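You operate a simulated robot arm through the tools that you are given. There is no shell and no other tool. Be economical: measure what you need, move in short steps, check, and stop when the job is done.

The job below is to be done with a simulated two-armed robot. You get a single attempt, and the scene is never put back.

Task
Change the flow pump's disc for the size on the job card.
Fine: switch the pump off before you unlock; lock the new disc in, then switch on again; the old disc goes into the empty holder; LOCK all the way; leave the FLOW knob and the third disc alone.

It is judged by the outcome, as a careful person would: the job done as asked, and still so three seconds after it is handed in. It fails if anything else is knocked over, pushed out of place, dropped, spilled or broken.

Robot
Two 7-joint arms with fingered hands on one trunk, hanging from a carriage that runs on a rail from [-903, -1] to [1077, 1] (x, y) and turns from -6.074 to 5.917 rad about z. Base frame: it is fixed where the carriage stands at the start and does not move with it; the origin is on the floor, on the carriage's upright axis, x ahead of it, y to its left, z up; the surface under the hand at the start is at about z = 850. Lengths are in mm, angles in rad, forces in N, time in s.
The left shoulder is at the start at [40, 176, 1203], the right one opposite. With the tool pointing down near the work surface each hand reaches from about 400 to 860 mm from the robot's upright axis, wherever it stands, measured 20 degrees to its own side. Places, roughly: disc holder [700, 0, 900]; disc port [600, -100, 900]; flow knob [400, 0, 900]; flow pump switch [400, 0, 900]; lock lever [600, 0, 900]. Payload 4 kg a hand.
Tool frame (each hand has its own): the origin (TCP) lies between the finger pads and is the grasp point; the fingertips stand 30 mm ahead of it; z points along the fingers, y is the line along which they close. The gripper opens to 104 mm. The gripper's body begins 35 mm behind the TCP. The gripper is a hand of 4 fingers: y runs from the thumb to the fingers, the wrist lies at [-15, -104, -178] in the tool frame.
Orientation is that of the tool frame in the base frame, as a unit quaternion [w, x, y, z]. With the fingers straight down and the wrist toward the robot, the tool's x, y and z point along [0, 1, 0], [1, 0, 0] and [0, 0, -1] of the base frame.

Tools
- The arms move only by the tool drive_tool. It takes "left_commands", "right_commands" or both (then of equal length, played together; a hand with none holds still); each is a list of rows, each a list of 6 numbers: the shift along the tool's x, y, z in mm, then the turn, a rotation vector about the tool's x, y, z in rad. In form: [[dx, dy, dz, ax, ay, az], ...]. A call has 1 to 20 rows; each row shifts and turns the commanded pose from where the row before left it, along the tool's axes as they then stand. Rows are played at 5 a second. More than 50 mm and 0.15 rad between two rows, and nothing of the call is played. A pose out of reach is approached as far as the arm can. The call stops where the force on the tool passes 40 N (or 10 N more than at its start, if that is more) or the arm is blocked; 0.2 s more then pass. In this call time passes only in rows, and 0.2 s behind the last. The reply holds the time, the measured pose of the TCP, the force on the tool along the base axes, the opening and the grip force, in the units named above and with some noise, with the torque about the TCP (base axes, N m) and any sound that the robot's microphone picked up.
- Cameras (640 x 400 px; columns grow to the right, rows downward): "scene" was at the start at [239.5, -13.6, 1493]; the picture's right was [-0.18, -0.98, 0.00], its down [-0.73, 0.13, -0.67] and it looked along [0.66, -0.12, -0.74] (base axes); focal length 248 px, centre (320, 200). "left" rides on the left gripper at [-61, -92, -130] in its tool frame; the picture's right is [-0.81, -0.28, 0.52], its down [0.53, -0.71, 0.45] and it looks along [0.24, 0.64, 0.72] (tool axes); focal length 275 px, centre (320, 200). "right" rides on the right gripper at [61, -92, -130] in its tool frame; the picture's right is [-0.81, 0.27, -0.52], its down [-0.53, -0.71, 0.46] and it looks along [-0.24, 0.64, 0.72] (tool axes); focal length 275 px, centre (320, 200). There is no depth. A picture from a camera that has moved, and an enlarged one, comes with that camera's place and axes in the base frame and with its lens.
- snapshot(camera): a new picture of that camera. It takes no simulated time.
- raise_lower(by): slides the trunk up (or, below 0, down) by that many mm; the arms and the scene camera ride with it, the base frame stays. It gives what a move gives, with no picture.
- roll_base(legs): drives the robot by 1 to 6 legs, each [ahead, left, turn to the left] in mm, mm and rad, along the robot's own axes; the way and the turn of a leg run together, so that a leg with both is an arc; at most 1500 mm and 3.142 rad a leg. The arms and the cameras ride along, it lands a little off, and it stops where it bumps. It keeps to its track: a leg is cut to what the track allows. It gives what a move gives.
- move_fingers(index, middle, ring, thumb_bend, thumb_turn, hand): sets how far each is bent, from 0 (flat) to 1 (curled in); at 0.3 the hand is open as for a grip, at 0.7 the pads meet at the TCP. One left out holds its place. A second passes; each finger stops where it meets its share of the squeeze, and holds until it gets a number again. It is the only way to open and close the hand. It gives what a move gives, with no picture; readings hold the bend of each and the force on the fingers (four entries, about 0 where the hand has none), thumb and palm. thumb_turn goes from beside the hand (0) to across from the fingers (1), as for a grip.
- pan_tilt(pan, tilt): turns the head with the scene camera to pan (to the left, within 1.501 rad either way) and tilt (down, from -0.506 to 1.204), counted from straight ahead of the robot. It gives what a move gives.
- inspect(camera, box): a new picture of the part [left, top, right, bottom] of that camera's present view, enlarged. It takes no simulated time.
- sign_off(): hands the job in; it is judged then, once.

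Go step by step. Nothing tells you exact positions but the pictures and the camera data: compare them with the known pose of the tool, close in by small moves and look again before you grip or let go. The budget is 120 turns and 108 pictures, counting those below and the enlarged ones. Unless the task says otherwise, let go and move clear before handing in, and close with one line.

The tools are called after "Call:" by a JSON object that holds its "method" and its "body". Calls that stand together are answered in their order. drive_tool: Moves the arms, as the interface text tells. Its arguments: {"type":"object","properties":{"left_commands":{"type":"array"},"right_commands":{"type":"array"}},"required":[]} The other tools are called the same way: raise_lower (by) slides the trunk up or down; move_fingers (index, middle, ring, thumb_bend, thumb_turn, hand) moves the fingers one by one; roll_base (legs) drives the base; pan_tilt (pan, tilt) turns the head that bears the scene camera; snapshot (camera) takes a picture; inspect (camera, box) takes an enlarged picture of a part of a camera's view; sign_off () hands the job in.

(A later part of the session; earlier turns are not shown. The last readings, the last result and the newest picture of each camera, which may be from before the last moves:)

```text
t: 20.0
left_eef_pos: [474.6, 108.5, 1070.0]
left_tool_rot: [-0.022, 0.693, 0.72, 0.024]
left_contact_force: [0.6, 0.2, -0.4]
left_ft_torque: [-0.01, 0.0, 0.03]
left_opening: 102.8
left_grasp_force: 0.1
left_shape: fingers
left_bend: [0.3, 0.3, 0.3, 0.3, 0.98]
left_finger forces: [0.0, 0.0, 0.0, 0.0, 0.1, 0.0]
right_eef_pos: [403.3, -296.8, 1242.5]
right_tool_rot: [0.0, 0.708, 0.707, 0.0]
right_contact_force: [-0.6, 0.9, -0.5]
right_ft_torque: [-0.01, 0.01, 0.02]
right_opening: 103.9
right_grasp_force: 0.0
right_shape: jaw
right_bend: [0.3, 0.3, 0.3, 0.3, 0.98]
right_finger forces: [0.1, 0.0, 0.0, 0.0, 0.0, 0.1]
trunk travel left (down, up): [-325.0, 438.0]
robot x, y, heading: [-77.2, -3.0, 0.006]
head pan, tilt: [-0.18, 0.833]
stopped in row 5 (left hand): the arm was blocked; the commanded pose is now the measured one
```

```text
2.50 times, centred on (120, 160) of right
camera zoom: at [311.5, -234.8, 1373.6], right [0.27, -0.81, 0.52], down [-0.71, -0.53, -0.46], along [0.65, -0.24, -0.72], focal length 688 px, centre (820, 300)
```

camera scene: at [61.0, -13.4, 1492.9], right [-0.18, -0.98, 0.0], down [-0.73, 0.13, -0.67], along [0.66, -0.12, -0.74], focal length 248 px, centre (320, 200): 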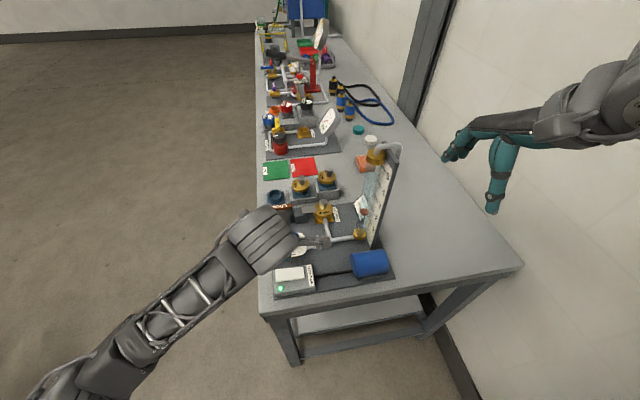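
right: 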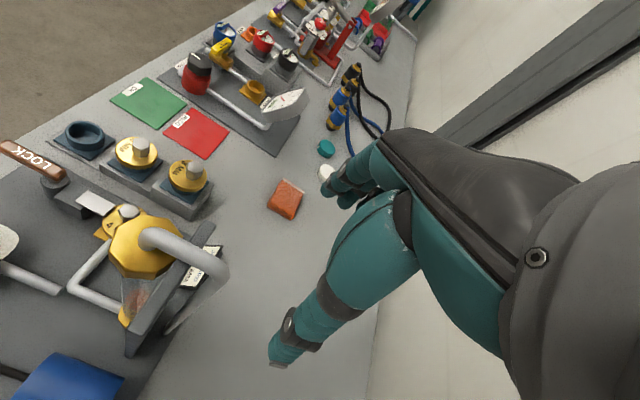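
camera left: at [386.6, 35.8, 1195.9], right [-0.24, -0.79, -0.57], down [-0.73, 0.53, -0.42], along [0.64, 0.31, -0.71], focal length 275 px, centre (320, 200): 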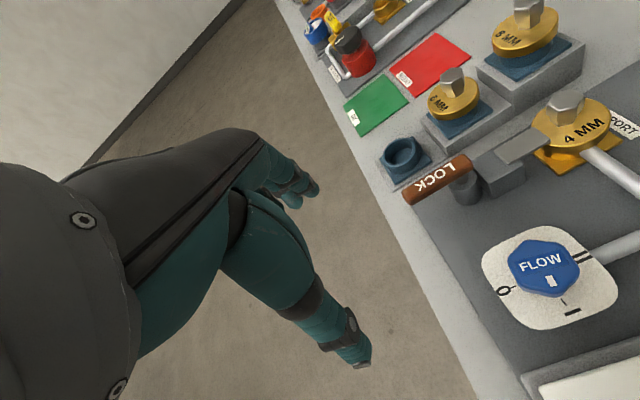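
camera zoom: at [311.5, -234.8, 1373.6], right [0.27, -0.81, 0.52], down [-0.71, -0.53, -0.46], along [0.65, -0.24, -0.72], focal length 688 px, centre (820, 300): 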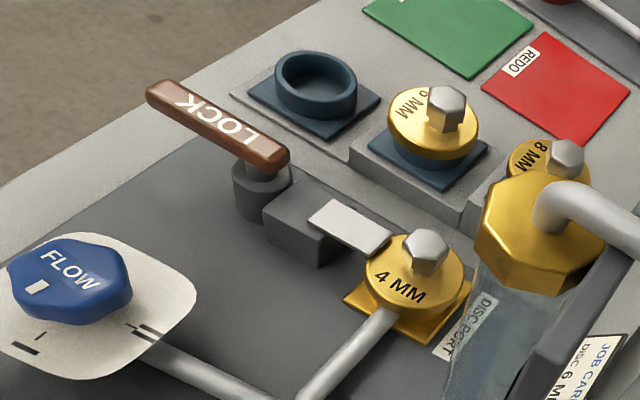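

Triangulated positions:

| Part | Position (mm) |
|---|---|
| Lock handle | x≈563, y -15 to 55, z≈925, pivot at its right end |
| 4 MM knob top | [564,-113,928] |
| 6 MM knob top | [659,-61,947] |
| Empty cup rim | [662,33,880] |

I'll use the index finger as a hook, level the hand and hover over the lever.

Call:
{"method": "move_fingers", "body": {"hand": "left", "index": 0.5, "middle": 1, "ring": 1, "thumb_bend": 0.2}}

Call:
{"method": "drive_tool", "body": {"left_commands": [[0, 0, 0, 0.003, -0.065, 0.038], [-16, 29, 18, 0, 0, 0], [-16, 29, 18, 0, 0, 0], [-16, 29, 18, 0, 0, 0]]}}

Call:
{"method": "snapshot", "body": {"camera": "left"}}

Call:
{"method": "inspect", "body": {"camera": "right", "box": [0, 80, 240, 240]}}

```text
t: 21.0
left_eef_pos: [474.6, 107.8, 1069.4]
left_tool_rot: [-0.021, 0.694, 0.719, 0.022]
left_contact_force: [0.2, -0.3, -0.1]
left_ft_torque: [-0.01, -0.02, 0.01]
left_opening: 86.1
left_grasp_force: 0.1
left_shape: fingers
left_bend: [0.5, 1.0, 1.0, 0.2, 0.97]
left_finger forces: [0.0, 0.0, 0.0, 0.1, 0.0, 0.0]
right_eef_pos: [403.5, -297.5, 1242.9]
right_tool_rot: [0.0, 0.706, 0.708, 0.0]
right_contact_force: [-0.4, 0.4, 0.2]
right_ft_torque: [0.01, -0.02, 0.04]
right_opening: 103.6
right_grasp_force: 0.0
right_shape: jaw
right_bend: [0.3, 0.3, 0.3, 0.3, 0.98]
right_finger forces: [0.1, 0.0, 0.1, 0.1, 0.1, 0.0]
trunk travel left (down, up): [-325.0, 438.0]
robot x, y, heading: [-78.8, -0.1, 0.005]
head pan, tilt: [-0.18, 0.833]
```

```text
t: 22.0
left_eef_pos: [561.5, 55.5, 1015.1]
left_tool_rot: [0.002, 0.708, 0.706, -0.004]
left_contact_force: [-0.2, 0.0, -0.3]
left_ft_torque: [0.01, 0.02, 0.0]
left_opening: 86.1
left_grasp_force: 0.1
left_shape: fingers
left_bend: [0.5, 1.0, 1.0, 0.2, 0.97]
left_finger forces: [0.0, 0.0, 0.0, 0.0, 0.1, 0.0]
right_eef_pos: [404.6, -297.3, 1243.1]
right_tool_rot: [0.0, 0.707, 0.707, 0.001]
right_contact_force: [0.4, 0.2, 0.0]
right_ft_torque: [0.03, -0.01, 0.02]
right_opening: 103.8
right_grasp_force: 0.0
right_shape: jaw
right_bend: [0.3, 0.3, 0.3, 0.3, 0.98]
right_finger forces: [0.1, 0.1, 0.0, 0.0, 0.1, 0.1]
trunk travel left (down, up): [-325.0, 438.0]
robot x, y, heading: [-74.9, 4.1, 0.001]
head pan, tilt: [-0.18, 0.833]
```

```text
73 pictures are left
camera left: at [471.1, -5.0, 1145.5], right [-0.28, -0.81, -0.51], down [-0.71, 0.53, -0.46], along [0.64, 0.23, -0.73], focal length 275 px, centre (320, 200)
```

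left: 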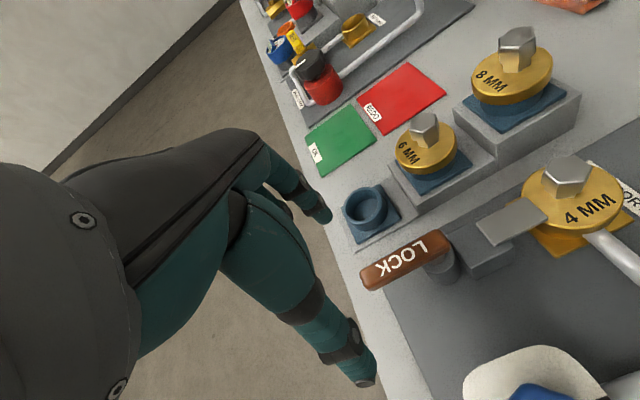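

```text
2.50 times, centred on (120, 160) of right
camera zoom: at [311.8, -235.3, 1373.8], right [0.27, -0.81, 0.52], down [-0.71, -0.53, -0.46], along [0.65, -0.24, -0.72], focal length 688 px, centre (820, 300)
```

zoom: 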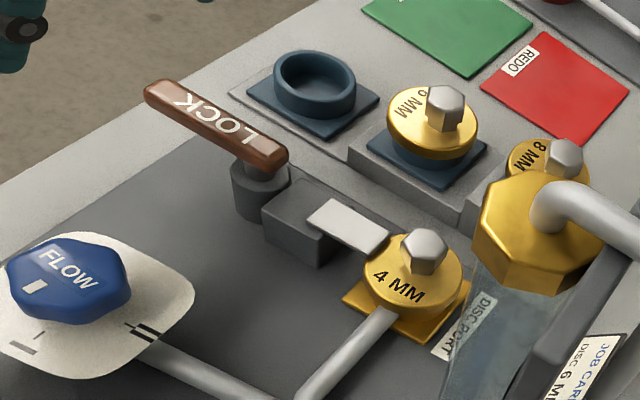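

The index tip sits at about [-4,35,30] in the tool frame, and the open thumb would sweep low near the FLOW knob. I'll tilt the other way to lift the thumb, then check.

Call:
{"method": "drive_tool", "body": {"left_commands": [[0, 0, 0, 0.13, 0, 0], [0, 0, 0, 0.13, 0, 0], [0, 0, 0, 0.12, 0, 0], [0, 0, 0, 0.12, 0, 0], [-8, 16, 0, 0, 0, 0]]}}

Call:
{"method": "snapshot", "body": {"camera": "left"}}

Call:
{"method": "snapshot", "body": {"camera": "scene"}}

```text
t: 23.2
left_eef_pos: [575.1, 49.1, 1005.1]
left_tool_rot: [-0.175, 0.686, 0.683, -0.179]
left_contact_force: [0.9, -0.2, -0.8]
left_ft_torque: [0.02, 0.01, -0.02]
left_opening: 86.2
left_grasp_force: 0.1
left_shape: fingers
left_bend: [0.5, 1.0, 1.0, 0.2, 0.97]
left_finger forces: [0.1, 0.0, 0.1, 0.1, 0.0, 0.0]
right_eef_pos: [404.4, -296.8, 1242.6]
right_tool_rot: [0.0, 0.707, 0.707, -0.001]
right_contact_force: [-0.1, 0.8, -0.6]
right_ft_torque: [-0.01, -0.03, -0.03]
right_opening: 103.5
right_grasp_force: 0.0
right_shape: jaw
right_bend: [0.3, 0.3, 0.3, 0.3, 0.98]
right_finger forces: [0.0, 0.0, 0.1, 0.1, 0.1, 0.0]
trunk travel left (down, up): [-325.0, 438.0]
robot x, y, heading: [-75.0, 1.0, 0.0]
head pan, tilt: [-0.18, 0.833]
```

```text
71 pictures are left
camera left: at [558.5, -11.4, 1164.8], right [-0.49, -0.81, -0.31], down [-0.84, 0.54, -0.06], along [0.21, 0.24, -0.95], focal length 275 px, centre (320, 200)
```

left: 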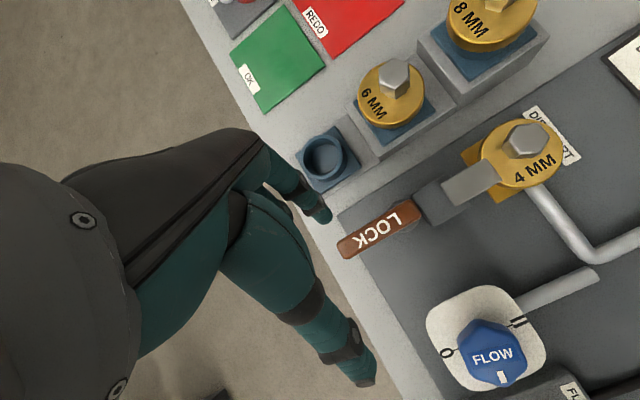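

```text
70 pictures are left
camera scene: at [163.0, -13.5, 1493.0], right [-0.18, -0.98, 0.0], down [-0.73, 0.13, -0.67], along [0.66, -0.12, -0.74], focal length 248 px, centre (320, 200)
```

scene: 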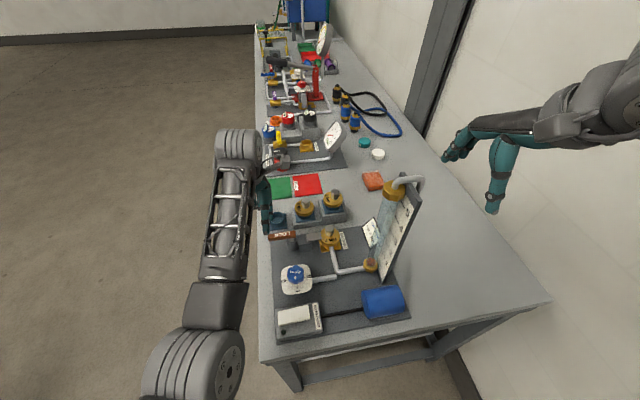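

From nearly overhead the index tip projects to [591,42] on the far side of the handle. I'll lower it 60 mm beside the handle.

Call:
{"method": "drive_tool", "body": {"left_commands": [[0, 7.2, 13.2, 0, 0, 0], [0, 7.2, 13.2, 0, 0, 0], [0, 7.2, 13.2, 0, 0, 0], [0, 7.2, 13.2, 0, 0, 0]]}}

Call:
{"method": "inspect", "body": {"camera": "left", "box": [240, 100, 560, 300]}}

Call:
{"method": "inspect", "body": {"camera": "right", "box": [0, 80, 240, 240]}}

```text
t: 24.2
left_eef_pos: [574.8, 49.0, 947.3]
left_tool_rot: [-0.175, 0.687, 0.683, -0.178]
left_contact_force: [-0.2, 0.6, 0.3]
left_ft_torque: [-0.03, -0.01, 0.01]
left_opening: 86.2
left_grasp_force: 0.1
left_shape: fingers
left_bend: [0.5, 1.0, 1.0, 0.2, 0.97]
left_finger forces: [0.0, 0.0, 0.0, 0.1, 0.1, 0.1]
right_eef_pos: [403.7, -297.1, 1242.9]
right_tool_rot: [0.0, 0.707, 0.707, 0.0]
right_contact_force: [-0.5, -0.9, 0.6]
right_ft_torque: [-0.04, -0.03, 0.0]
right_opening: 103.8
right_grasp_force: 0.0
right_shape: jaw
right_bend: [0.3, 0.3, 0.3, 0.3, 0.98]
right_finger forces: [0.0, 0.0, 0.0, 0.1, 0.0, 0.0]
trunk travel left (down, up): [-325.0, 438.0]
robot x, y, heading: [-76.0, 0.8, -0.002]
head pan, tilt: [-0.18, 0.833]
```

```text
2.00 times, centred on (400, 200) of left
camera zoom: at [557.5, -11.2, 1104.9], right [-0.49, -0.81, -0.32], down [-0.84, 0.54, -0.06], along [0.22, 0.24, -0.95], focal length 551 px, centre (160, 200)
```

zoom: 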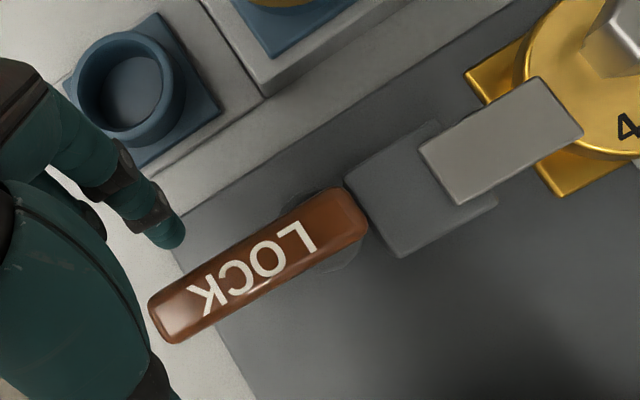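

```text
2.50 times, centred on (120, 160) of right
camera zoom: at [311.3, -234.9, 1373.5], right [0.28, -0.81, 0.52], down [-0.71, -0.53, -0.46], along [0.65, -0.24, -0.72], focal length 688 px, centre (820, 300)
```

zoom: 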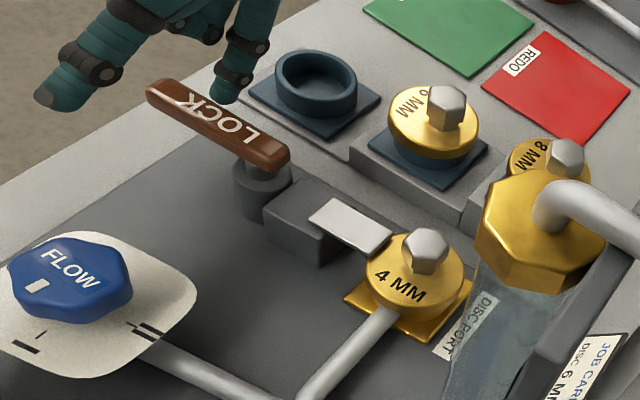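

The index finger stands beyond the handle, and the pivot is at about [563,-6]. I'll pull gently toward the robot and watch the force.

Call:
{"method": "drive_tool", "body": {"left_commands": [[0, -4.4, 2.4, 0, 0, 0], [0, -4.4, 2.4, 0, 0, 0], [0, -4.4, 2.4, 0, 0, 0], [0, -4.4, 2.4, 0, 0, 0], [0, -4.4, 2.4, 0, 0, 0]]}}

Call:
{"method": "inspect", "body": {"camera": "left", "box": [240, 100, 560, 300]}}

```text
t: 25.4
left_eef_pos: [548.6, 49.3, 948.6]
left_tool_rot: [-0.175, 0.686, 0.684, -0.178]
left_contact_force: [0.4, 0.5, -1.0]
left_ft_torque: [0.03, -0.01, 0.03]
left_opening: 87.5
left_grasp_force: 0.6
left_shape: fingers
left_bend: [0.49, 1.0, 1.0, 0.2, 0.97]
left_finger forces: [1.1, 0.1, 0.0, 0.0, 0.0, 0.0]
right_eef_pos: [403.2, -297.0, 1242.2]
right_tool_rot: [0.0, 0.708, 0.707, -0.001]
right_contact_force: [-0.6, 0.7, 0.0]
right_ft_torque: [-0.02, -0.01, 0.01]
right_opening: 104.0
right_grasp_force: 0.0
right_shape: jaw
right_bend: [0.3, 0.3, 0.3, 0.3, 0.98]
right_finger forces: [0.0, 0.0, 0.0, 0.1, 0.0, 0.0]
trunk travel left (down, up): [-325.0, 438.0]
robot x, y, heading: [-79.6, -3.2, -0.0]
head pan, tilt: [-0.18, 0.833]
```

```text
2.00 times, centred on (400, 200) of left
camera zoom: at [532.7, -11.5, 1106.1], right [-0.49, -0.81, -0.32], down [-0.84, 0.54, -0.06], along [0.22, 0.24, -0.95], focal length 551 px, centre (160, 200)
```

zoom: 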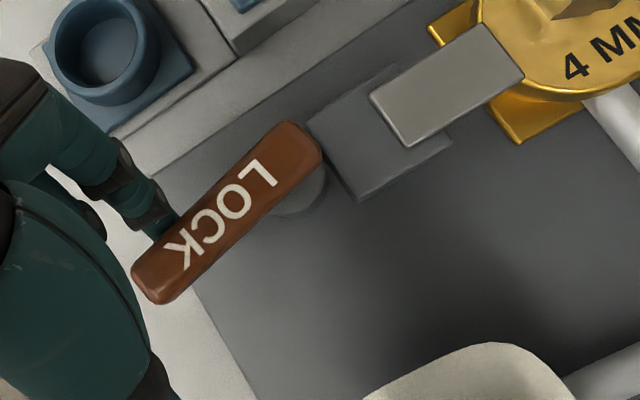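

The handle swings freely toward the robot. I'll follow the arc to about 80°.

Call:
{"method": "drive_tool", "body": {"left_commands": [[-1.3, -7.5, 4.1, 0, 0, 0], [-1.3, -7.5, 4.1, 0, 0, 0], [-4, -6.3, 3.5, 0, 0, 0], [-4, -6.3, 3.5, 0, 0, 0], [-6.5, -4.8, 2.6, 0, 0, 0], [-6.5, -4.8, 2.6, 0, 0, 0]]}}

Call:
{"method": "inspect", "body": {"camera": "left", "box": [240, 60, 560, 260]}}

Call:
{"method": "inspect", "body": {"camera": "right", "box": [0, 80, 240, 240]}}

```text
t: 26.8
left_eef_pos: [506.0, 24.4, 947.8]
left_tool_rot: [-0.175, 0.687, 0.683, -0.178]
left_contact_force: [0.1, 0.4, 0.0]
left_ft_torque: [0.02, 0.01, 0.04]
left_opening: 85.7
left_grasp_force: 0.1
left_shape: fingers
left_bend: [0.5, 1.0, 1.0, 0.2, 0.97]
left_finger forces: [0.0, 0.1, 0.0, 0.0, 0.0, 0.0]
right_eef_pos: [403.2, -297.7, 1243.7]
right_tool_rot: [0.0, 0.707, 0.707, 0.0]
right_contact_force: [0.1, 0.8, 0.3]
right_ft_torque: [0.03, 0.02, 0.02]
right_opening: 103.8
right_grasp_force: 0.1
right_shape: jaw
right_bend: [0.3, 0.3, 0.3, 0.3, 0.98]
right_finger forces: [0.1, 0.1, 0.0, 0.1, 0.0, 0.0]
trunk travel left (down, up): [-325.0, 438.0]
robot x, y, heading: [-77.0, 3.3, 0.002]
head pan, tilt: [-0.18, 0.833]
```

```text
2.00 times, centred on (400, 160) of left
camera zoom: at [489.4, -35.9, 1106.7], right [-0.49, -0.81, -0.32], down [-0.84, 0.54, -0.06], along [0.22, 0.24, -0.95], focal length 551 px, centre (160, 280)
```

zoom: 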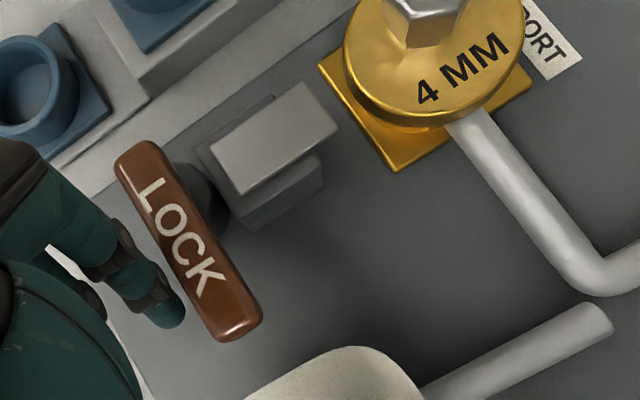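

```text
2.50 times, centred on (120, 160) of right
camera zoom: at [311.3, -235.1, 1373.6], right [0.28, -0.81, 0.52], down [-0.71, -0.53, -0.46], along [0.65, -0.24, -0.72], focal length 688 px, centre (820, 300)
```

zoom: 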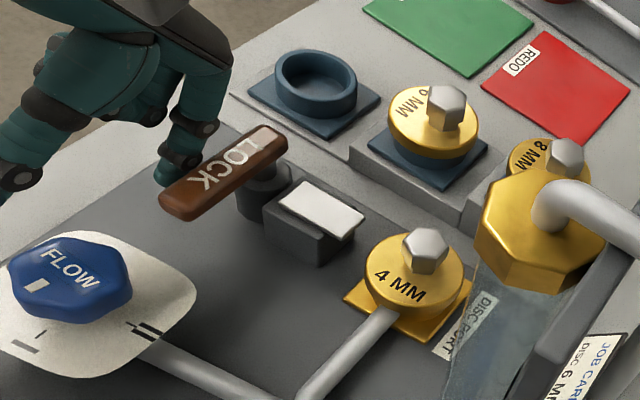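

The bolt is off the disc. I'll nudge the handle a little further to reach the end of its unlock travel.

Call:
{"method": "drive_tool", "body": {"left_commands": [[-5, -1.8, 1, 0, 0, 0], [-5, -1.8, 1, 0, 0, 0], [-5, 0, 0, 0, 0, 0]]}}

Call:
{"method": "inspect", "body": {"camera": "right", "box": [0, 80, 240, 240]}}

```text
t: 27.6
left_eef_pos: [502.1, 15.2, 947.4]
left_tool_rot: [-0.176, 0.684, 0.686, -0.177]
left_contact_force: [1.6, 13.7, 0.8]
left_ft_torque: [0.27, -0.09, 0.44]
left_opening: 86.5
left_grasp_force: 6.9
left_shape: fingers
left_bend: [0.49, 1.0, 1.0, 0.2, 0.97]
left_finger forces: [13.7, 0.1, 0.1, 0.0, 0.0, 0.0]
right_eef_pos: [403.9, -293.3, 1242.7]
right_tool_rot: [-0.002, 0.706, 0.708, 0.0]
right_contact_force: [0.0, -0.6, 0.0]
right_ft_torque: [-0.05, 0.02, 0.01]
right_opening: 103.7
right_grasp_force: 0.0
right_shape: jaw
right_bend: [0.3, 0.3, 0.3, 0.3, 0.98]
right_finger forces: [0.1, 0.0, 0.0, 0.1, 0.0, 0.1]
trunk travel left (down, up): [-325.0, 438.0]
robot x, y, heading: [-76.8, 1.9, -0.002]
head pan, tilt: [-0.18, 0.833]
```

```text
2.50 times, centred on (120, 160) of right
camera zoom: at [311.9, -232.8, 1373.2], right [0.28, -0.81, 0.52], down [-0.71, -0.53, -0.46], along [0.65, -0.24, -0.72], focal length 688 px, centre (820, 300)
```

zoom: 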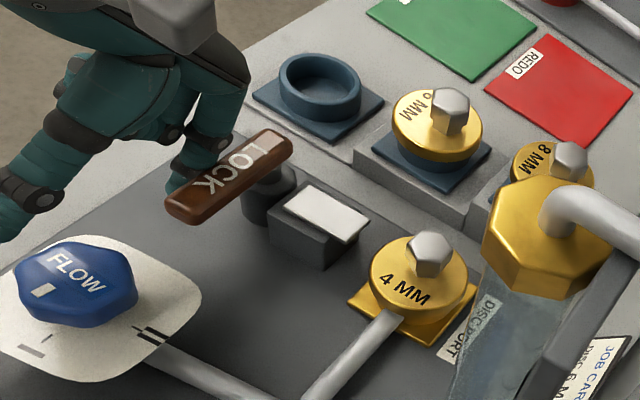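

The lever is at its stop and fully unlocked. I'll back off, rise, level the hand and open the fingers to see their layout before gripping the 4 MM knob.

Call:
{"method": "drive_tool", "body": {"left_commands": [[10, 0, 0, 0, 0, 0], [5, -12, -22, 0, 0, 0], [0, -12, -22, 0, 0, 0], [0, -12, -22, 0, 0, 0], [0, 0, -10, -0.13, 0, 0], [0, 10, -10, -0.13, 0, 0], [0, 10, 0, -0.12, 0, 0], [0, 10, 0, -0.12, 0, 0]]}}

Call:
{"method": "move_fingers", "body": {"hand": "left", "index": 0.3, "middle": 0.3, "ring": 0.3, "thumb_bend": 0.3, "thumb_turn": 1}}

Call:
{"method": "snapshot", "body": {"camera": "left"}}

Call:
{"method": "snapshot", "body": {"camera": "right"}}

```text
t: 29.4
left_eef_pos: [559.7, 22.1, 1019.2]
left_tool_rot: [0.001, 0.708, 0.706, -0.002]
left_contact_force: [-0.1, 0.4, 1.4]
left_ft_torque: [-0.02, -0.02, -0.03]
left_opening: 85.7
left_grasp_force: 0.1
left_shape: fingers
left_bend: [0.5, 1.0, 1.0, 0.2, 0.97]
left_finger forces: [0.1, 0.0, 0.0, 0.0, 0.0, 0.0]
left hand out of reach, approached as far as the arm can: row 3, 4
right_eef_pos: [403.5, -296.7, 1242.8]
right_tool_rot: [0.0, 0.707, 0.707, 0.0]
right_contact_force: [0.2, 0.8, 0.8]
right_ft_torque: [-0.04, 0.03, -0.01]
right_opening: 103.9
right_grasp_force: 0.0
right_shape: jaw
right_bend: [0.3, 0.3, 0.3, 0.3, 0.98]
right_finger forces: [0.0, 0.0, 0.0, 0.1, 0.1, 0.1]
trunk travel left (down, up): [-325.0, 438.0]
robot x, y, heading: [-75.0, 0.2, 0.003]
head pan, tilt: [-0.18, 0.833]
```

```text
t: 30.4
left_eef_pos: [560.0, 20.8, 1020.2]
left_tool_rot: [0.001, 0.708, 0.706, -0.003]
left_contact_force: [0.5, 0.3, 0.4]
left_ft_torque: [0.0, -0.01, -0.03]
left_opening: 103.2
left_grasp_force: 0.1
left_shape: fingers
left_bend: [0.3, 0.3, 0.3, 0.3, 0.97]
left_finger forces: [0.0, 0.1, 0.0, 0.0, 0.1, 0.0]
right_eef_pos: [403.9, -297.2, 1243.8]
right_tool_rot: [0.0, 0.707, 0.707, 0.0]
right_contact_force: [0.1, -0.2, -0.4]
right_ft_torque: [0.03, 0.01, 0.0]
right_opening: 103.7
right_grasp_force: 0.0
right_shape: jaw
right_bend: [0.3, 0.3, 0.3, 0.3, 0.98]
right_finger forces: [0.1, 0.0, 0.0, 0.0, 0.0, 0.1]
trunk travel left (down, up): [-325.0, 438.0]
robot x, y, heading: [-76.2, -0.7, 0.004]
head pan, tilt: [-0.18, 0.833]
```

```text
63 pictures are left
camera left: at [469.8, -38.6, 1150.4], right [-0.28, -0.81, -0.51], down [-0.71, 0.53, -0.46], along [0.64, 0.24, -0.73], focal length 275 px, centre (320, 200)
```

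left: 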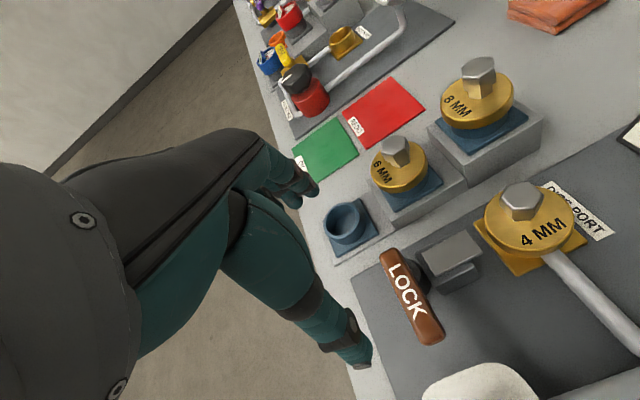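

```text
62 pictures are left
camera right: at [311.5, -235.0, 1373.6], right [0.28, -0.81, 0.52], down [-0.71, -0.53, -0.46], along [0.65, -0.24, -0.72], focal length 275 px, centre (320, 200)
```

right: 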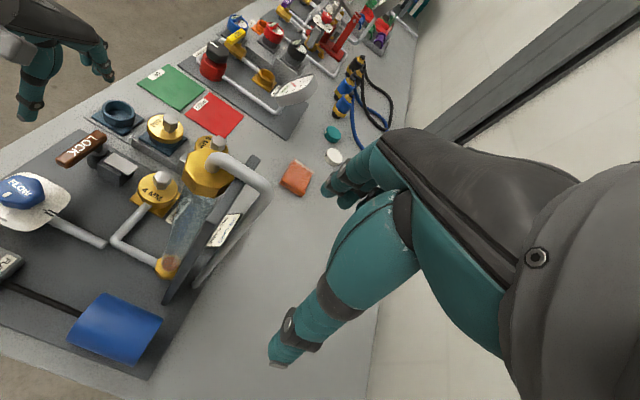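

The knob of the 4 MM disc agrees with earlier at [562,-113,928]. I'll move above it and check before descending.

Call:
{"method": "drive_tool", "body": {"left_commands": [[-34, 0.5, 5, 0, 0, 0], [-34, 0.5, 5, 0, 0, 0], [-34, 0.5, 5, 0, 0, 0], [-32, 0.5, 5, 0, 0, 0]]}}

Call:
{"method": "snapshot", "body": {"camera": "left"}}

Call:
{"method": "inspect", "body": {"camera": "right", "box": [0, 80, 240, 240]}}

Call:
{"method": "inspect", "body": {"camera": "scene", "box": [250, 170, 410, 270]}}

```text
t: 31.4
left_eef_pos: [561.6, -110.8, 1000.4]
left_tool_rot: [0.001, 0.708, 0.706, -0.004]
left_contact_force: [-0.5, -0.4, 0.4]
left_ft_torque: [-0.04, 0.0, -0.01]
left_opening: 103.3
left_grasp_force: 0.1
left_shape: fingers
left_bend: [0.3, 0.3, 0.3, 0.3, 0.97]
left_finger forces: [0.0, 0.0, 0.1, 0.0, 0.1, 0.1]
right_eef_pos: [403.4, -297.3, 1243.6]
right_tool_rot: [0.0, 0.707, 0.707, 0.001]
right_contact_force: [-0.4, -0.6, -0.4]
right_ft_torque: [-0.02, -0.01, -0.01]
right_opening: 103.9
right_grasp_force: 0.1
right_shape: jaw
right_bend: [0.3, 0.3, 0.3, 0.3, 0.98]
right_finger forces: [0.0, 0.0, 0.1, 0.0, 0.0, 0.0]
trunk travel left (down, up): [-325.0, 438.0]
robot x, y, heading: [-74.6, 2.5, -0.0]
head pan, tilt: [-0.18, 0.833]
```

```text
61 pictures are left
camera left: at [471.4, -171.6, 1131.0], right [-0.28, -0.81, -0.51], down [-0.71, 0.53, -0.46], along [0.64, 0.24, -0.73], focal length 275 px, centre (320, 200)
```

left: 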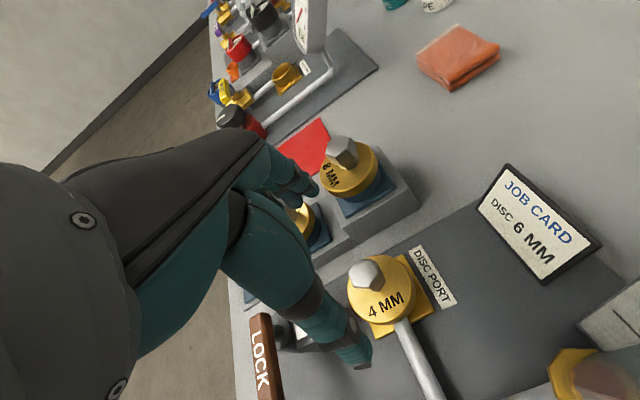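

```text
2.50 times, centred on (120, 160) of right
camera zoom: at [311.7, -235.0, 1373.7], right [0.28, -0.81, 0.52], down [-0.71, -0.53, -0.46], along [0.65, -0.24, -0.72], focal length 688 px, centre (820, 300)
```

zoom: 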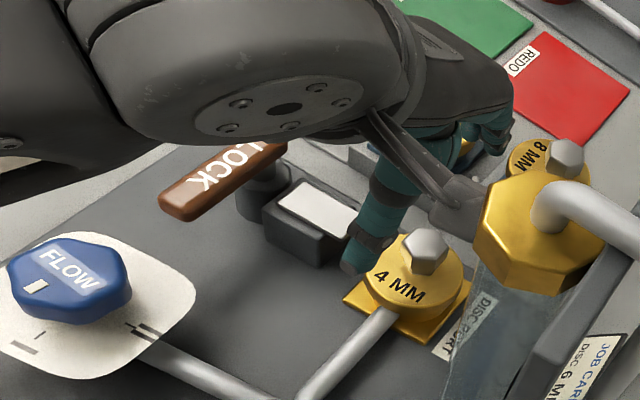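

```text
4.00 times, centred on (330, 220) of scene
camera zoom: at [163.1, -13.5, 1493.0], right [-0.18, -0.98, 0.0], down [-0.73, 0.13, -0.67], along [0.66, -0.12, -0.74], focal length 992 px, centre (280, 120)
```

zoom: 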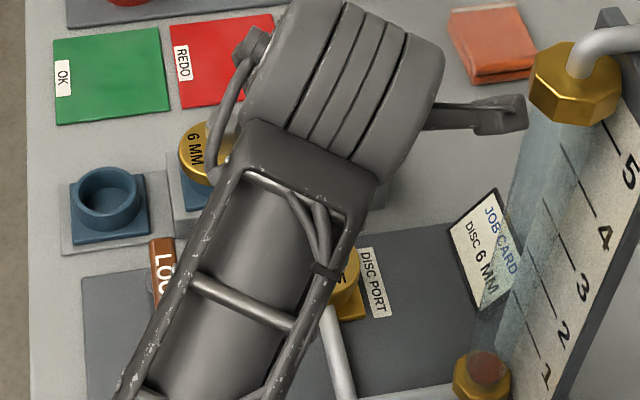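

I'll zoom in to get the knob centre more exactly.

Call:
{"method": "inspect", "body": {"camera": "left", "box": [310, 230, 470, 380]}}

```text
2.67 times, centred on (390, 305) of left
camera zoom: at [471.4, -171.6, 1131.0], right [-0.28, -0.81, -0.51], down [-0.71, 0.53, -0.46], along [0.64, 0.24, -0.73], focal length 734 px, centre (133, -80)
```

zoom: 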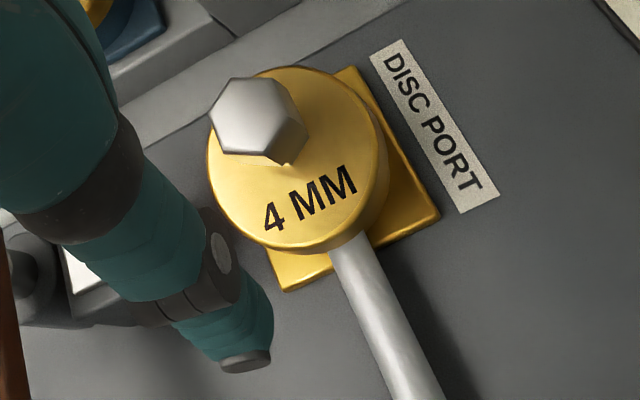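

The knob centre is about [560,-115]. I'll narrow the hand so the fingers keep clear of the 6 MM disc, then lower to just above the knob.

Call:
{"method": "move_fingers", "body": {"hand": "left", "index": 0.45, "middle": 0.45, "ring": 0.45, "thumb_bend": 0.45}}

Call:
{"method": "drive_tool", "body": {"left_commands": [[-4, -2, 15, 0, 0, 0], [0, 0, 15, 0, 0, 0], [0, 0, 15, 0, 0, 0]]}}

Call:
{"method": "inspect", "body": {"camera": "left", "box": [220, 170, 460, 350]}}

Call:
{"method": "inspect", "body": {"camera": "right", "box": [80, 100, 240, 210]}}

```text
t: 32.4
left_eef_pos: [562.5, -109.8, 1000.9]
left_tool_rot: [0.0, 0.708, 0.706, -0.003]
left_contact_force: [-0.1, 0.1, 0.1]
left_ft_torque: [0.0, 0.02, 0.02]
left_opening: 65.3
left_grasp_force: 0.2
left_shape: fingers
left_bend: [0.45, 0.45, 0.45, 0.45, 0.99]
left_finger forces: [0.0, 0.0, 0.1, 0.1, 0.0, 0.0]
right_eef_pos: [402.7, -297.0, 1243.3]
right_tool_rot: [0.0, 0.707, 0.707, -0.001]
right_contact_force: [1.0, -0.3, 0.5]
right_ft_torque: [-0.02, 0.0, 0.03]
right_opening: 103.8
right_grasp_force: 0.1
right_shape: jaw
right_bend: [0.3, 0.3, 0.3, 0.3, 0.98]
right_finger forces: [0.0, 0.0, 0.0, 0.0, 0.1, 0.0]
trunk travel left (down, up): [-325.0, 438.0]
robot x, y, heading: [-75.7, -1.6, 0.0]
head pan, tilt: [-0.18, 0.833]
```

```text
t: 33.2
left_eef_pos: [560.9, -112.0, 957.0]
left_tool_rot: [0.002, 0.707, 0.707, -0.002]
left_contact_force: [0.7, 10.2, 4.7]
left_ft_torque: [-1.78, 0.63, -0.99]
left_opening: 65.4
left_grasp_force: 0.0
left_shape: fingers
left_bend: [0.45, 0.45, 0.45, 0.45, 0.99]
left_finger forces: [0.0, 0.0, 0.1, 0.0, 0.0, 0.0]
right_eef_pos: [403.9, -295.8, 1241.6]
right_tool_rot: [-0.001, 0.706, 0.708, 0.001]
right_contact_force: [0.1, 0.1, 0.4]
right_ft_torque: [-0.05, 0.0, 0.0]
right_opening: 103.6
right_grasp_force: 0.0
right_shape: jaw
right_bend: [0.3, 0.3, 0.3, 0.3, 0.98]
right_finger forces: [0.1, 0.0, 0.0, 0.1, 0.0, 0.0]
trunk travel left (down, up): [-325.0, 438.0]
robot x, y, heading: [-79.4, -0.9, -0.002]
head pan, tilt: [-0.18, 0.833]
```

```text
2.22 times, centred on (340, 260) of left
camera zoom: at [470.8, -173.8, 1087.3], right [-0.28, -0.81, -0.51], down [-0.71, 0.53, -0.46], along [0.64, 0.24, -0.73], focal length 612 px, centre (276, 67)
```

zoom: 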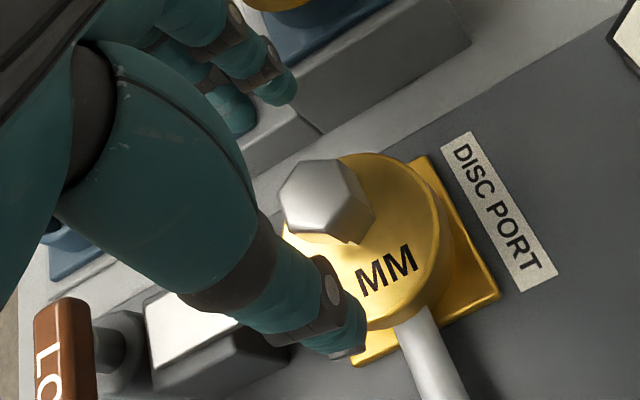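

```text
3.64 times, centred on (160, 155) of right
camera zoom: at [312.0, -233.7, 1373.6], right [0.28, -0.81, 0.52], down [-0.71, -0.53, -0.46], along [0.65, -0.24, -0.72], focal length 1001 px, centre (902, 364)
```

zoom: 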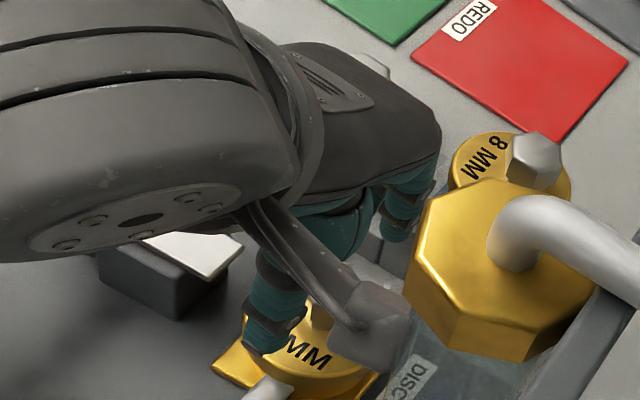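

The hand feels 10 N sideways. I now place the gauge tube column at about [455,-203], up to z 1190, so the left wrist camera must be touching it. I'll back away up and left immediately.

Call:
{"method": "drive_tool", "body": {"left_commands": [[10, 2, 0, 0, 0, 0], [15, 2, -10, 0, 0, 0], [20, 0, -20, 0, 0, 0], [20, 0, -20, 0, 0, 0], [20, 0, 0, 0, 0, 0]]}}

Call:
{"method": "snapshot", "body": {"camera": "scene"}}

Call:
{"method": "inspect", "body": {"camera": "right", "box": [60, 80, 300, 300]}}

```text
t: 34.4
left_eef_pos: [564.3, -32.4, 1004.1]
left_tool_rot: [-0.001, 0.709, 0.706, -0.002]
left_contact_force: [0.1, 0.2, -0.1]
left_ft_torque: [0.01, -0.01, 0.02]
left_opening: 65.3
left_grasp_force: 0.0
left_shape: fingers
left_bend: [0.45, 0.45, 0.45, 0.45, 0.99]
left_finger forces: [0.0, 0.0, 0.1, 0.0, 0.0, 0.0]
right_eef_pos: [403.6, -296.9, 1242.7]
right_tool_rot: [0.001, 0.707, 0.707, 0.0]
right_contact_force: [-0.2, 1.2, 0.5]
right_ft_torque: [0.01, 0.01, 0.03]
right_opening: 103.4
right_grasp_force: 0.0
right_shape: jaw
right_bend: [0.3, 0.3, 0.3, 0.3, 0.98]
right_finger forces: [0.1, 0.0, 0.1, 0.0, 0.1, 0.0]
trunk travel left (down, up): [-325.0, 438.0]
robot x, y, heading: [-75.8, -0.5, 0.0]
head pan, tilt: [-0.18, 0.833]
```

```text
55 pictures are left
camera scene: at [162.9, -13.2, 1492.9], right [-0.18, -0.98, 0.0], down [-0.73, 0.13, -0.67], along [0.66, -0.12, -0.74], focal length 248 px, centre (320, 200)
```

scene: 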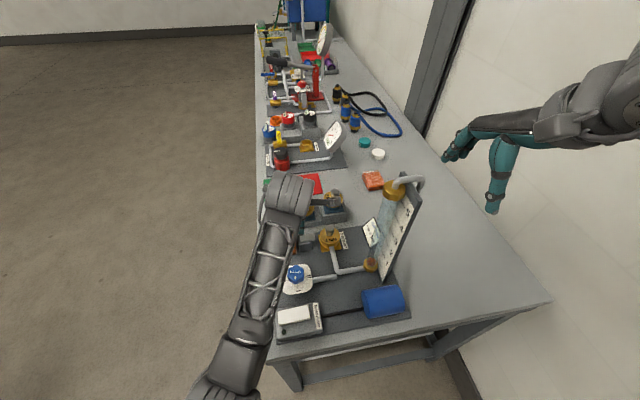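

```text
1.82 times, centred on (180, 190) of right
camera zoom: at [311.4, -234.7, 1373.5], right [0.28, -0.81, 0.52], down [-0.71, -0.53, -0.46], along [0.65, -0.24, -0.72], focal length 500 px, centre (574, 218)
```

zoom: 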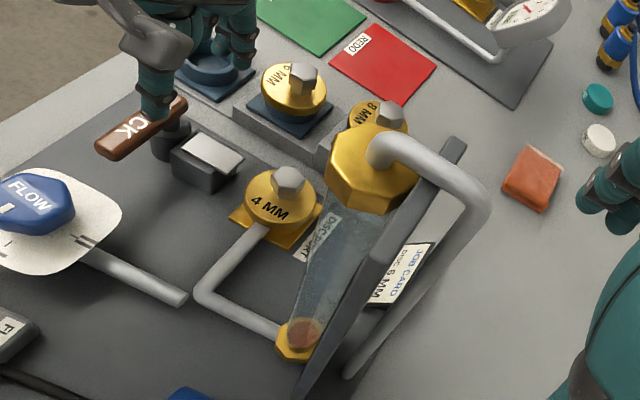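

The gauge looks undisturbed. I'll yaw the hand about 45° clockwise seen from above, so the camera swings away from the tube.

Call:
{"method": "drive_tool", "body": {"left_commands": [[0, 0, -10, 0, 0, 0.13], [0, 0, -10, 0, 0, 0.13], [0, 0, 0, 0, 0, 0.13], [0, 0, 0, 0, 0, 0.13], [0, 0, 0, 0, 0, 0.13], [0, 0, 0, 0, 0, 0.135]]}}

Call:
{"method": "snapshot", "body": {"camera": "left"}}

Call:
{"method": "snapshot", "body": {"camera": "scene"}}

```text
t: 35.8
left_eef_pos: [564.8, -30.4, 1025.4]
left_tool_rot: [0.002, 0.925, 0.381, -0.004]
left_contact_force: [-0.3, -0.1, 0.1]
left_ft_torque: [-0.02, 0.0, -0.02]
left_opening: 65.5
left_grasp_force: 0.0
left_shape: fingers
left_bend: [0.45, 0.45, 0.45, 0.45, 0.99]
left_finger forces: [0.1, 0.0, 0.0, 0.1, 0.2, 0.0]
right_eef_pos: [404.2, -296.2, 1243.3]
right_tool_rot: [0.0, 0.707, 0.707, 0.0]
right_contact_force: [-0.5, 0.5, -0.7]
right_ft_torque: [0.02, 0.03, 0.01]
right_opening: 103.8
right_grasp_force: 0.0
right_shape: jaw
right_bend: [0.3, 0.3, 0.3, 0.3, 0.98]
right_finger forces: [0.0, 0.0, 0.0, 0.1, 0.0, 0.0]
trunk travel left (down, up): [-325.0, 438.0]
robot x, y, heading: [-75.5, -0.2, 0.004]
head pan, tilt: [-0.18, 0.833]
```

```text
53 pictures are left
camera left: at [458.7, -8.6, 1155.9], right [-0.77, -0.38, -0.51], down [-0.12, 0.88, -0.46], along [0.62, -0.29, -0.73], focal length 275 px, centre (320, 200)
```

left: 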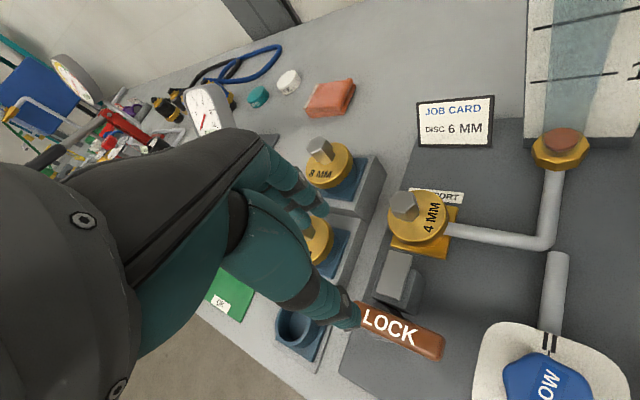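

```text
52 pictures are left
camera scene: at [163.1, -13.3, 1493.0], right [-0.18, -0.98, 0.0], down [-0.73, 0.13, -0.67], along [0.66, -0.12, -0.74], focal length 248 px, centre (320, 200)
```

scene: 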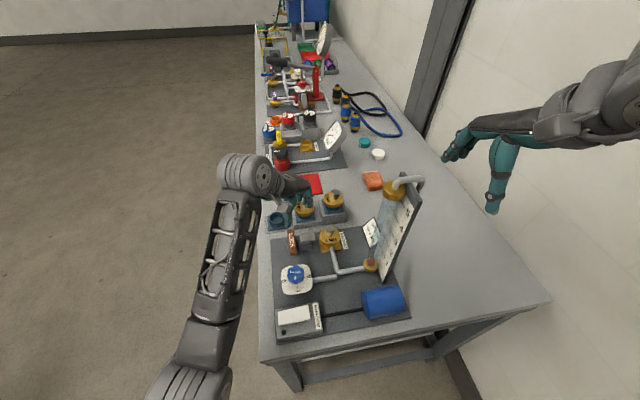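

The camera is now on the far side from the tube. I'll move the hand over the 4 MM knob at about [560,-113].

Call:
{"method": "drive_tool", "body": {"left_commands": [[-21, 18.5, 8, 0, 0, 0], [-21, 18.5, 8, 0, 0, 0], [-20, 18.5, 8, 0, 0, 0], [0, 0, 20, 0, 0, 0]]}}

Call:
{"method": "inspect", "body": {"camera": "left", "box": [240, 150, 480, 330]}}

Call:
{"method": "inspect", "body": {"camera": "right", "box": [60, 80, 260, 230]}}

```text
t: 36.8
left_eef_pos: [558.7, -114.2, 981.7]
left_tool_rot: [0.001, 0.924, 0.382, -0.002]
left_contact_force: [0.6, -0.7, -0.2]
left_ft_torque: [0.0, 0.02, 0.0]
left_opening: 65.5
left_grasp_force: 0.0
left_shape: fingers
left_bend: [0.45, 0.45, 0.45, 0.45, 0.99]
left_finger forces: [0.0, 0.1, 0.0, 0.0, 0.0, 0.1]
right_eef_pos: [403.2, -297.0, 1243.2]
right_tool_rot: [-0.001, 0.707, 0.707, -0.001]
right_contact_force: [0.2, 0.6, 0.4]
right_ft_torque: [-0.01, -0.01, 0.01]
right_opening: 103.7
right_grasp_force: 0.0
right_shape: jaw
right_bend: [0.3, 0.3, 0.3, 0.3, 0.98]
right_finger forces: [0.0, 0.0, 0.0, 0.0, 0.1, 0.1]
trunk travel left (down, up): [-325.0, 438.0]
robot x, y, heading: [-78.6, 4.9, 0.001]
head pan, tilt: [-0.18, 0.833]
```

```text
2.22 times, centred on (360, 240) of left
camera zoom: at [452.5, -92.4, 1112.0], right [-0.77, -0.38, -0.51], down [-0.13, 0.88, -0.46], along [0.62, -0.29, -0.73], focal length 612 px, centre (231, 111)
```

zoom: 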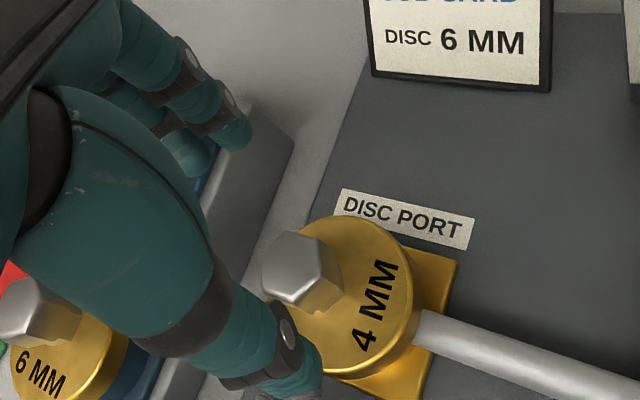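

```text
2.67 times, centred on (160, 155) of right
camera zoom: at [311.3, -234.7, 1373.4], right [0.28, -0.81, 0.52], down [-0.71, -0.53, -0.46], along [0.65, -0.24, -0.72], focal length 734 px, centre (747, 320)
```

zoom: 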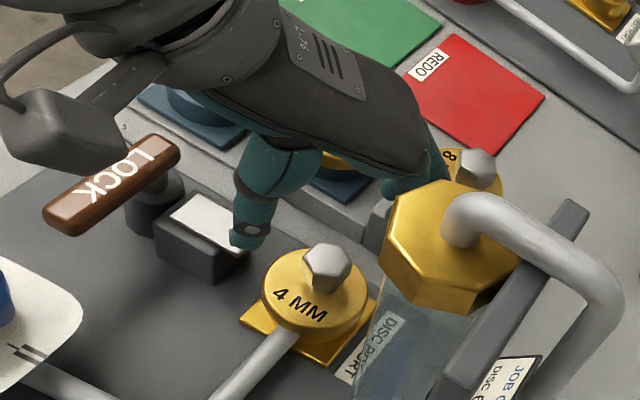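

The knob sits within 3 mm of the TCP axis. I'll close the thumb slightly to stay clear of the bolt plate and descend about 45 mm under guard.

Call:
{"method": "move_fingers", "body": {"hand": "left", "thumb_bend": 0.53}}

Call:
{"method": "drive_tool", "body": {"left_commands": [[-1, -1, 12, 0, 0, 0], [0, 0, 12, 0, 0, 0], [0, 0, 12, 0, 0, 0], [0, 0, 8, 0, 0, 0]]}}

Call:
{"method": "inspect", "body": {"camera": "left", "box": [240, 150, 480, 330]}}

```text
t: 37.8
left_eef_pos: [559.3, -115.1, 981.2]
left_tool_rot: [0.002, 0.925, 0.381, -0.004]
left_contact_force: [-0.2, -0.1, -0.4]
left_ft_torque: [0.01, -0.01, -0.01]
left_opening: 55.0
left_grasp_force: 0.0
left_shape: fingers
left_bend: [0.45, 0.45, 0.45, 0.53, 1.0]
left_finger forces: [0.0, 0.0, 0.1, 0.0, 0.0, 0.0]
right_eef_pos: [402.8, -296.9, 1242.2]
right_tool_rot: [0.001, 0.707, 0.707, 0.0]
right_contact_force: [0.4, -0.2, 0.0]
right_ft_torque: [0.0, 0.0, -0.02]
right_opening: 103.8
right_grasp_force: 0.1
right_shape: jaw
right_bend: [0.3, 0.3, 0.3, 0.3, 0.98]
right_finger forces: [0.0, 0.0, 0.0, 0.1, 0.1, 0.0]
trunk travel left (down, up): [-325.0, 438.0]
robot x, y, heading: [-75.8, -0.7, 0.002]
head pan, tilt: [-0.18, 0.833]
```

```text
t: 38.8
left_eef_pos: [558.8, -116.7, 936.8]
left_tool_rot: [0.0, 0.925, 0.381, -0.003]
left_contact_force: [-0.8, -0.4, -0.7]
left_ft_torque: [-0.03, 0.03, 0.03]
left_opening: 55.1
left_grasp_force: 0.1
left_shape: fingers
left_bend: [0.45, 0.45, 0.45, 0.53, 1.0]
left_finger forces: [0.0, 0.0, 0.0, 0.0, 0.0, 0.0]
right_eef_pos: [403.9, -296.4, 1242.5]
right_tool_rot: [-0.001, 0.707, 0.707, -0.001]
right_contact_force: [0.6, 0.5, 0.5]
right_ft_torque: [0.04, 0.04, 0.03]
right_opening: 103.7
right_grasp_force: 0.1
right_shape: jaw
right_bend: [0.3, 0.3, 0.3, 0.3, 0.98]
right_finger forces: [0.0, 0.1, 0.1, 0.0, 0.0, 0.0]
trunk travel left (down, up): [-325.0, 438.0]
robot x, y, heading: [-74.5, -3.8, -0.0]
head pan, tilt: [-0.18, 0.833]
```

```text
2.22 times, centred on (360, 240) of left
camera zoom: at [451.8, -93.1, 1067.4], right [-0.77, -0.38, -0.51], down [-0.13, 0.88, -0.46], along [0.62, -0.29, -0.73], focal length 612 px, centre (231, 111)
```

zoom: 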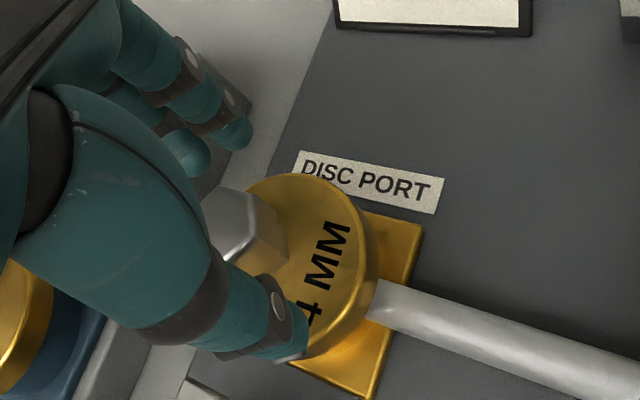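

The knob is centred between thumb and fingers. I'll lower a bit more and close gently.

Call:
{"method": "drive_tool", "body": {"left_commands": [[-2, 0, 4, 0, 0, 0], [-1, 0, 4, 0, 0, 0]]}}

Call:
{"method": "move_fingers", "body": {"hand": "left", "index": 0.62, "middle": 0.62, "ring": 0.62, "thumb_bend": 0.62}}

Call:
{"method": "inspect", "body": {"camera": "left", "box": [240, 150, 480, 330]}}

```text
t: 39.4
left_eef_pos: [555.6, -116.4, 928.1]
left_tool_rot: [0.002, 0.924, 0.381, -0.001]
left_contact_force: [-0.2, -0.6, 1.0]
left_ft_torque: [0.02, -0.01, 0.01]
left_opening: 55.0
left_grasp_force: 0.1
left_shape: fingers
left_bend: [0.45, 0.45, 0.45, 0.53, 1.0]
left_finger forces: [0.1, 0.0, 0.1, 0.1, 0.0, 0.0]
right_eef_pos: [404.1, -298.1, 1241.8]
right_tool_rot: [0.0, 0.707, 0.707, 0.0]
right_contact_force: [-0.5, 0.0, 0.5]
right_ft_torque: [0.02, 0.0, 0.03]
right_opening: 103.8
right_grasp_force: 0.0
right_shape: jaw
right_bend: [0.3, 0.3, 0.3, 0.3, 0.98]
right_finger forces: [0.1, 0.0, 0.1, 0.0, 0.0, 0.0]
trunk travel left (down, up): [-325.0, 438.0]
robot x, y, heading: [-77.4, -3.3, 0.003]
head pan, tilt: [-0.18, 0.833]
```

```text
t: 40.4
left_eef_pos: [557.0, -117.3, 929.8]
left_tool_rot: [0.002, 0.925, 0.381, -0.003]
left_contact_force: [3.4, -2.8, 0.3]
left_ft_torque: [-0.11, -0.19, -0.03]
left_opening: 21.4
left_grasp_force: 2.4
left_shape: fingers
left_bend: [0.62, 0.57, 0.62, 0.62, 1.0]
left_finger forces: [0.0, 5.2, 0.0, 0.0, 0.0, 0.0]
right_eef_pos: [403.5, -297.9, 1244.7]
right_tool_rot: [0.001, 0.706, 0.708, 0.001]
right_contact_force: [-0.1, -0.2, -0.8]
right_ft_torque: [0.03, 0.0, 0.01]
right_opening: 103.5
right_grasp_force: 0.0
right_shape: jaw
right_bend: [0.3, 0.3, 0.3, 0.3, 0.98]
right_finger forces: [0.0, 0.0, 0.0, 0.1, 0.1, 0.1]
trunk travel left (down, up): [-325.0, 438.0]
robot x, y, heading: [-77.4, -0.1, 0.007]
head pan, tilt: [-0.18, 0.833]
```

```text
2.22 times, centred on (360, 240) of left
camera zoom: at [449.7, -95.0, 1059.8], right [-0.77, -0.38, -0.51], down [-0.13, 0.88, -0.46], along [0.63, -0.29, -0.72], focal length 612 px, centre (231, 111)
```

zoom: 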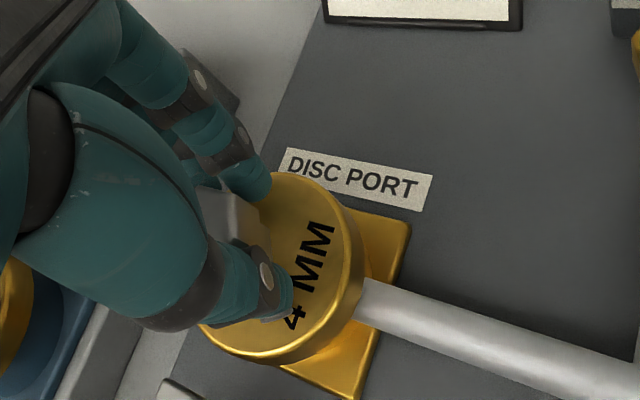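

The middle finger has met the knob, so I'll close thumb and middle firmly while index and ring stay alongside.

Call:
{"method": "move_fingers", "body": {"hand": "left", "middle": 0.68, "thumb_bend": 0.8}}

Call:
{"method": "inspect", "body": {"camera": "left", "box": [240, 150, 480, 330]}}

```text
t: 41.4
left_eef_pos: [556.2, -117.5, 929.6]
left_tool_rot: [0.002, 0.924, 0.381, -0.001]
left_contact_force: [0.4, 0.4, 6.7]
left_ft_torque: [-0.07, -0.17, -0.06]
left_opening: 13.5
left_grasp_force: 14.3
left_shape: fingers
left_bend: [0.6, 0.57, 0.62, 0.72, 1.0]
left_finger forces: [1.5, 12.8, 0.1, 0.0, 13.2, 0.1]
right_eef_pos: [403.8, -297.2, 1243.2]
right_tool_rot: [0.0, 0.707, 0.707, 0.002]
right_contact_force: [-0.4, 0.4, -0.1]
right_ft_torque: [0.02, -0.02, 0.01]
right_opening: 103.6
right_grasp_force: 0.0
right_shape: jaw
right_bend: [0.3, 0.3, 0.3, 0.3, 0.98]
right_finger forces: [0.0, 0.1, 0.1, 0.1, 0.1, 0.0]
trunk travel left (down, up): [-325.0, 438.0]
robot x, y, heading: [-74.4, -1.5, 0.005]
head pan, tilt: [-0.18, 0.833]
```

```text
2.22 times, centred on (360, 240) of left
camera zoom: at [449.4, -94.3, 1059.9], right [-0.77, -0.38, -0.51], down [-0.13, 0.88, -0.46], along [0.63, -0.29, -0.72], focal length 612 px, centre (231, 111)
```

zoom: 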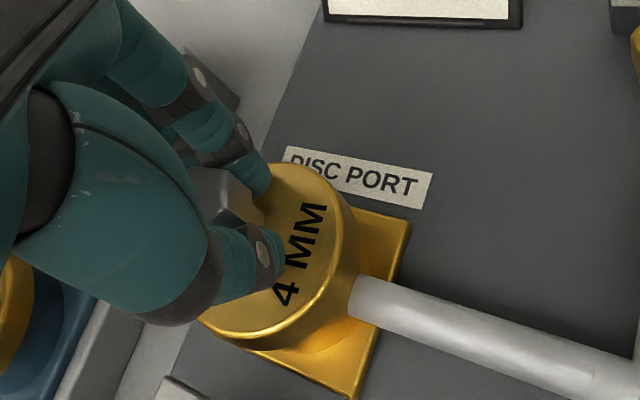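

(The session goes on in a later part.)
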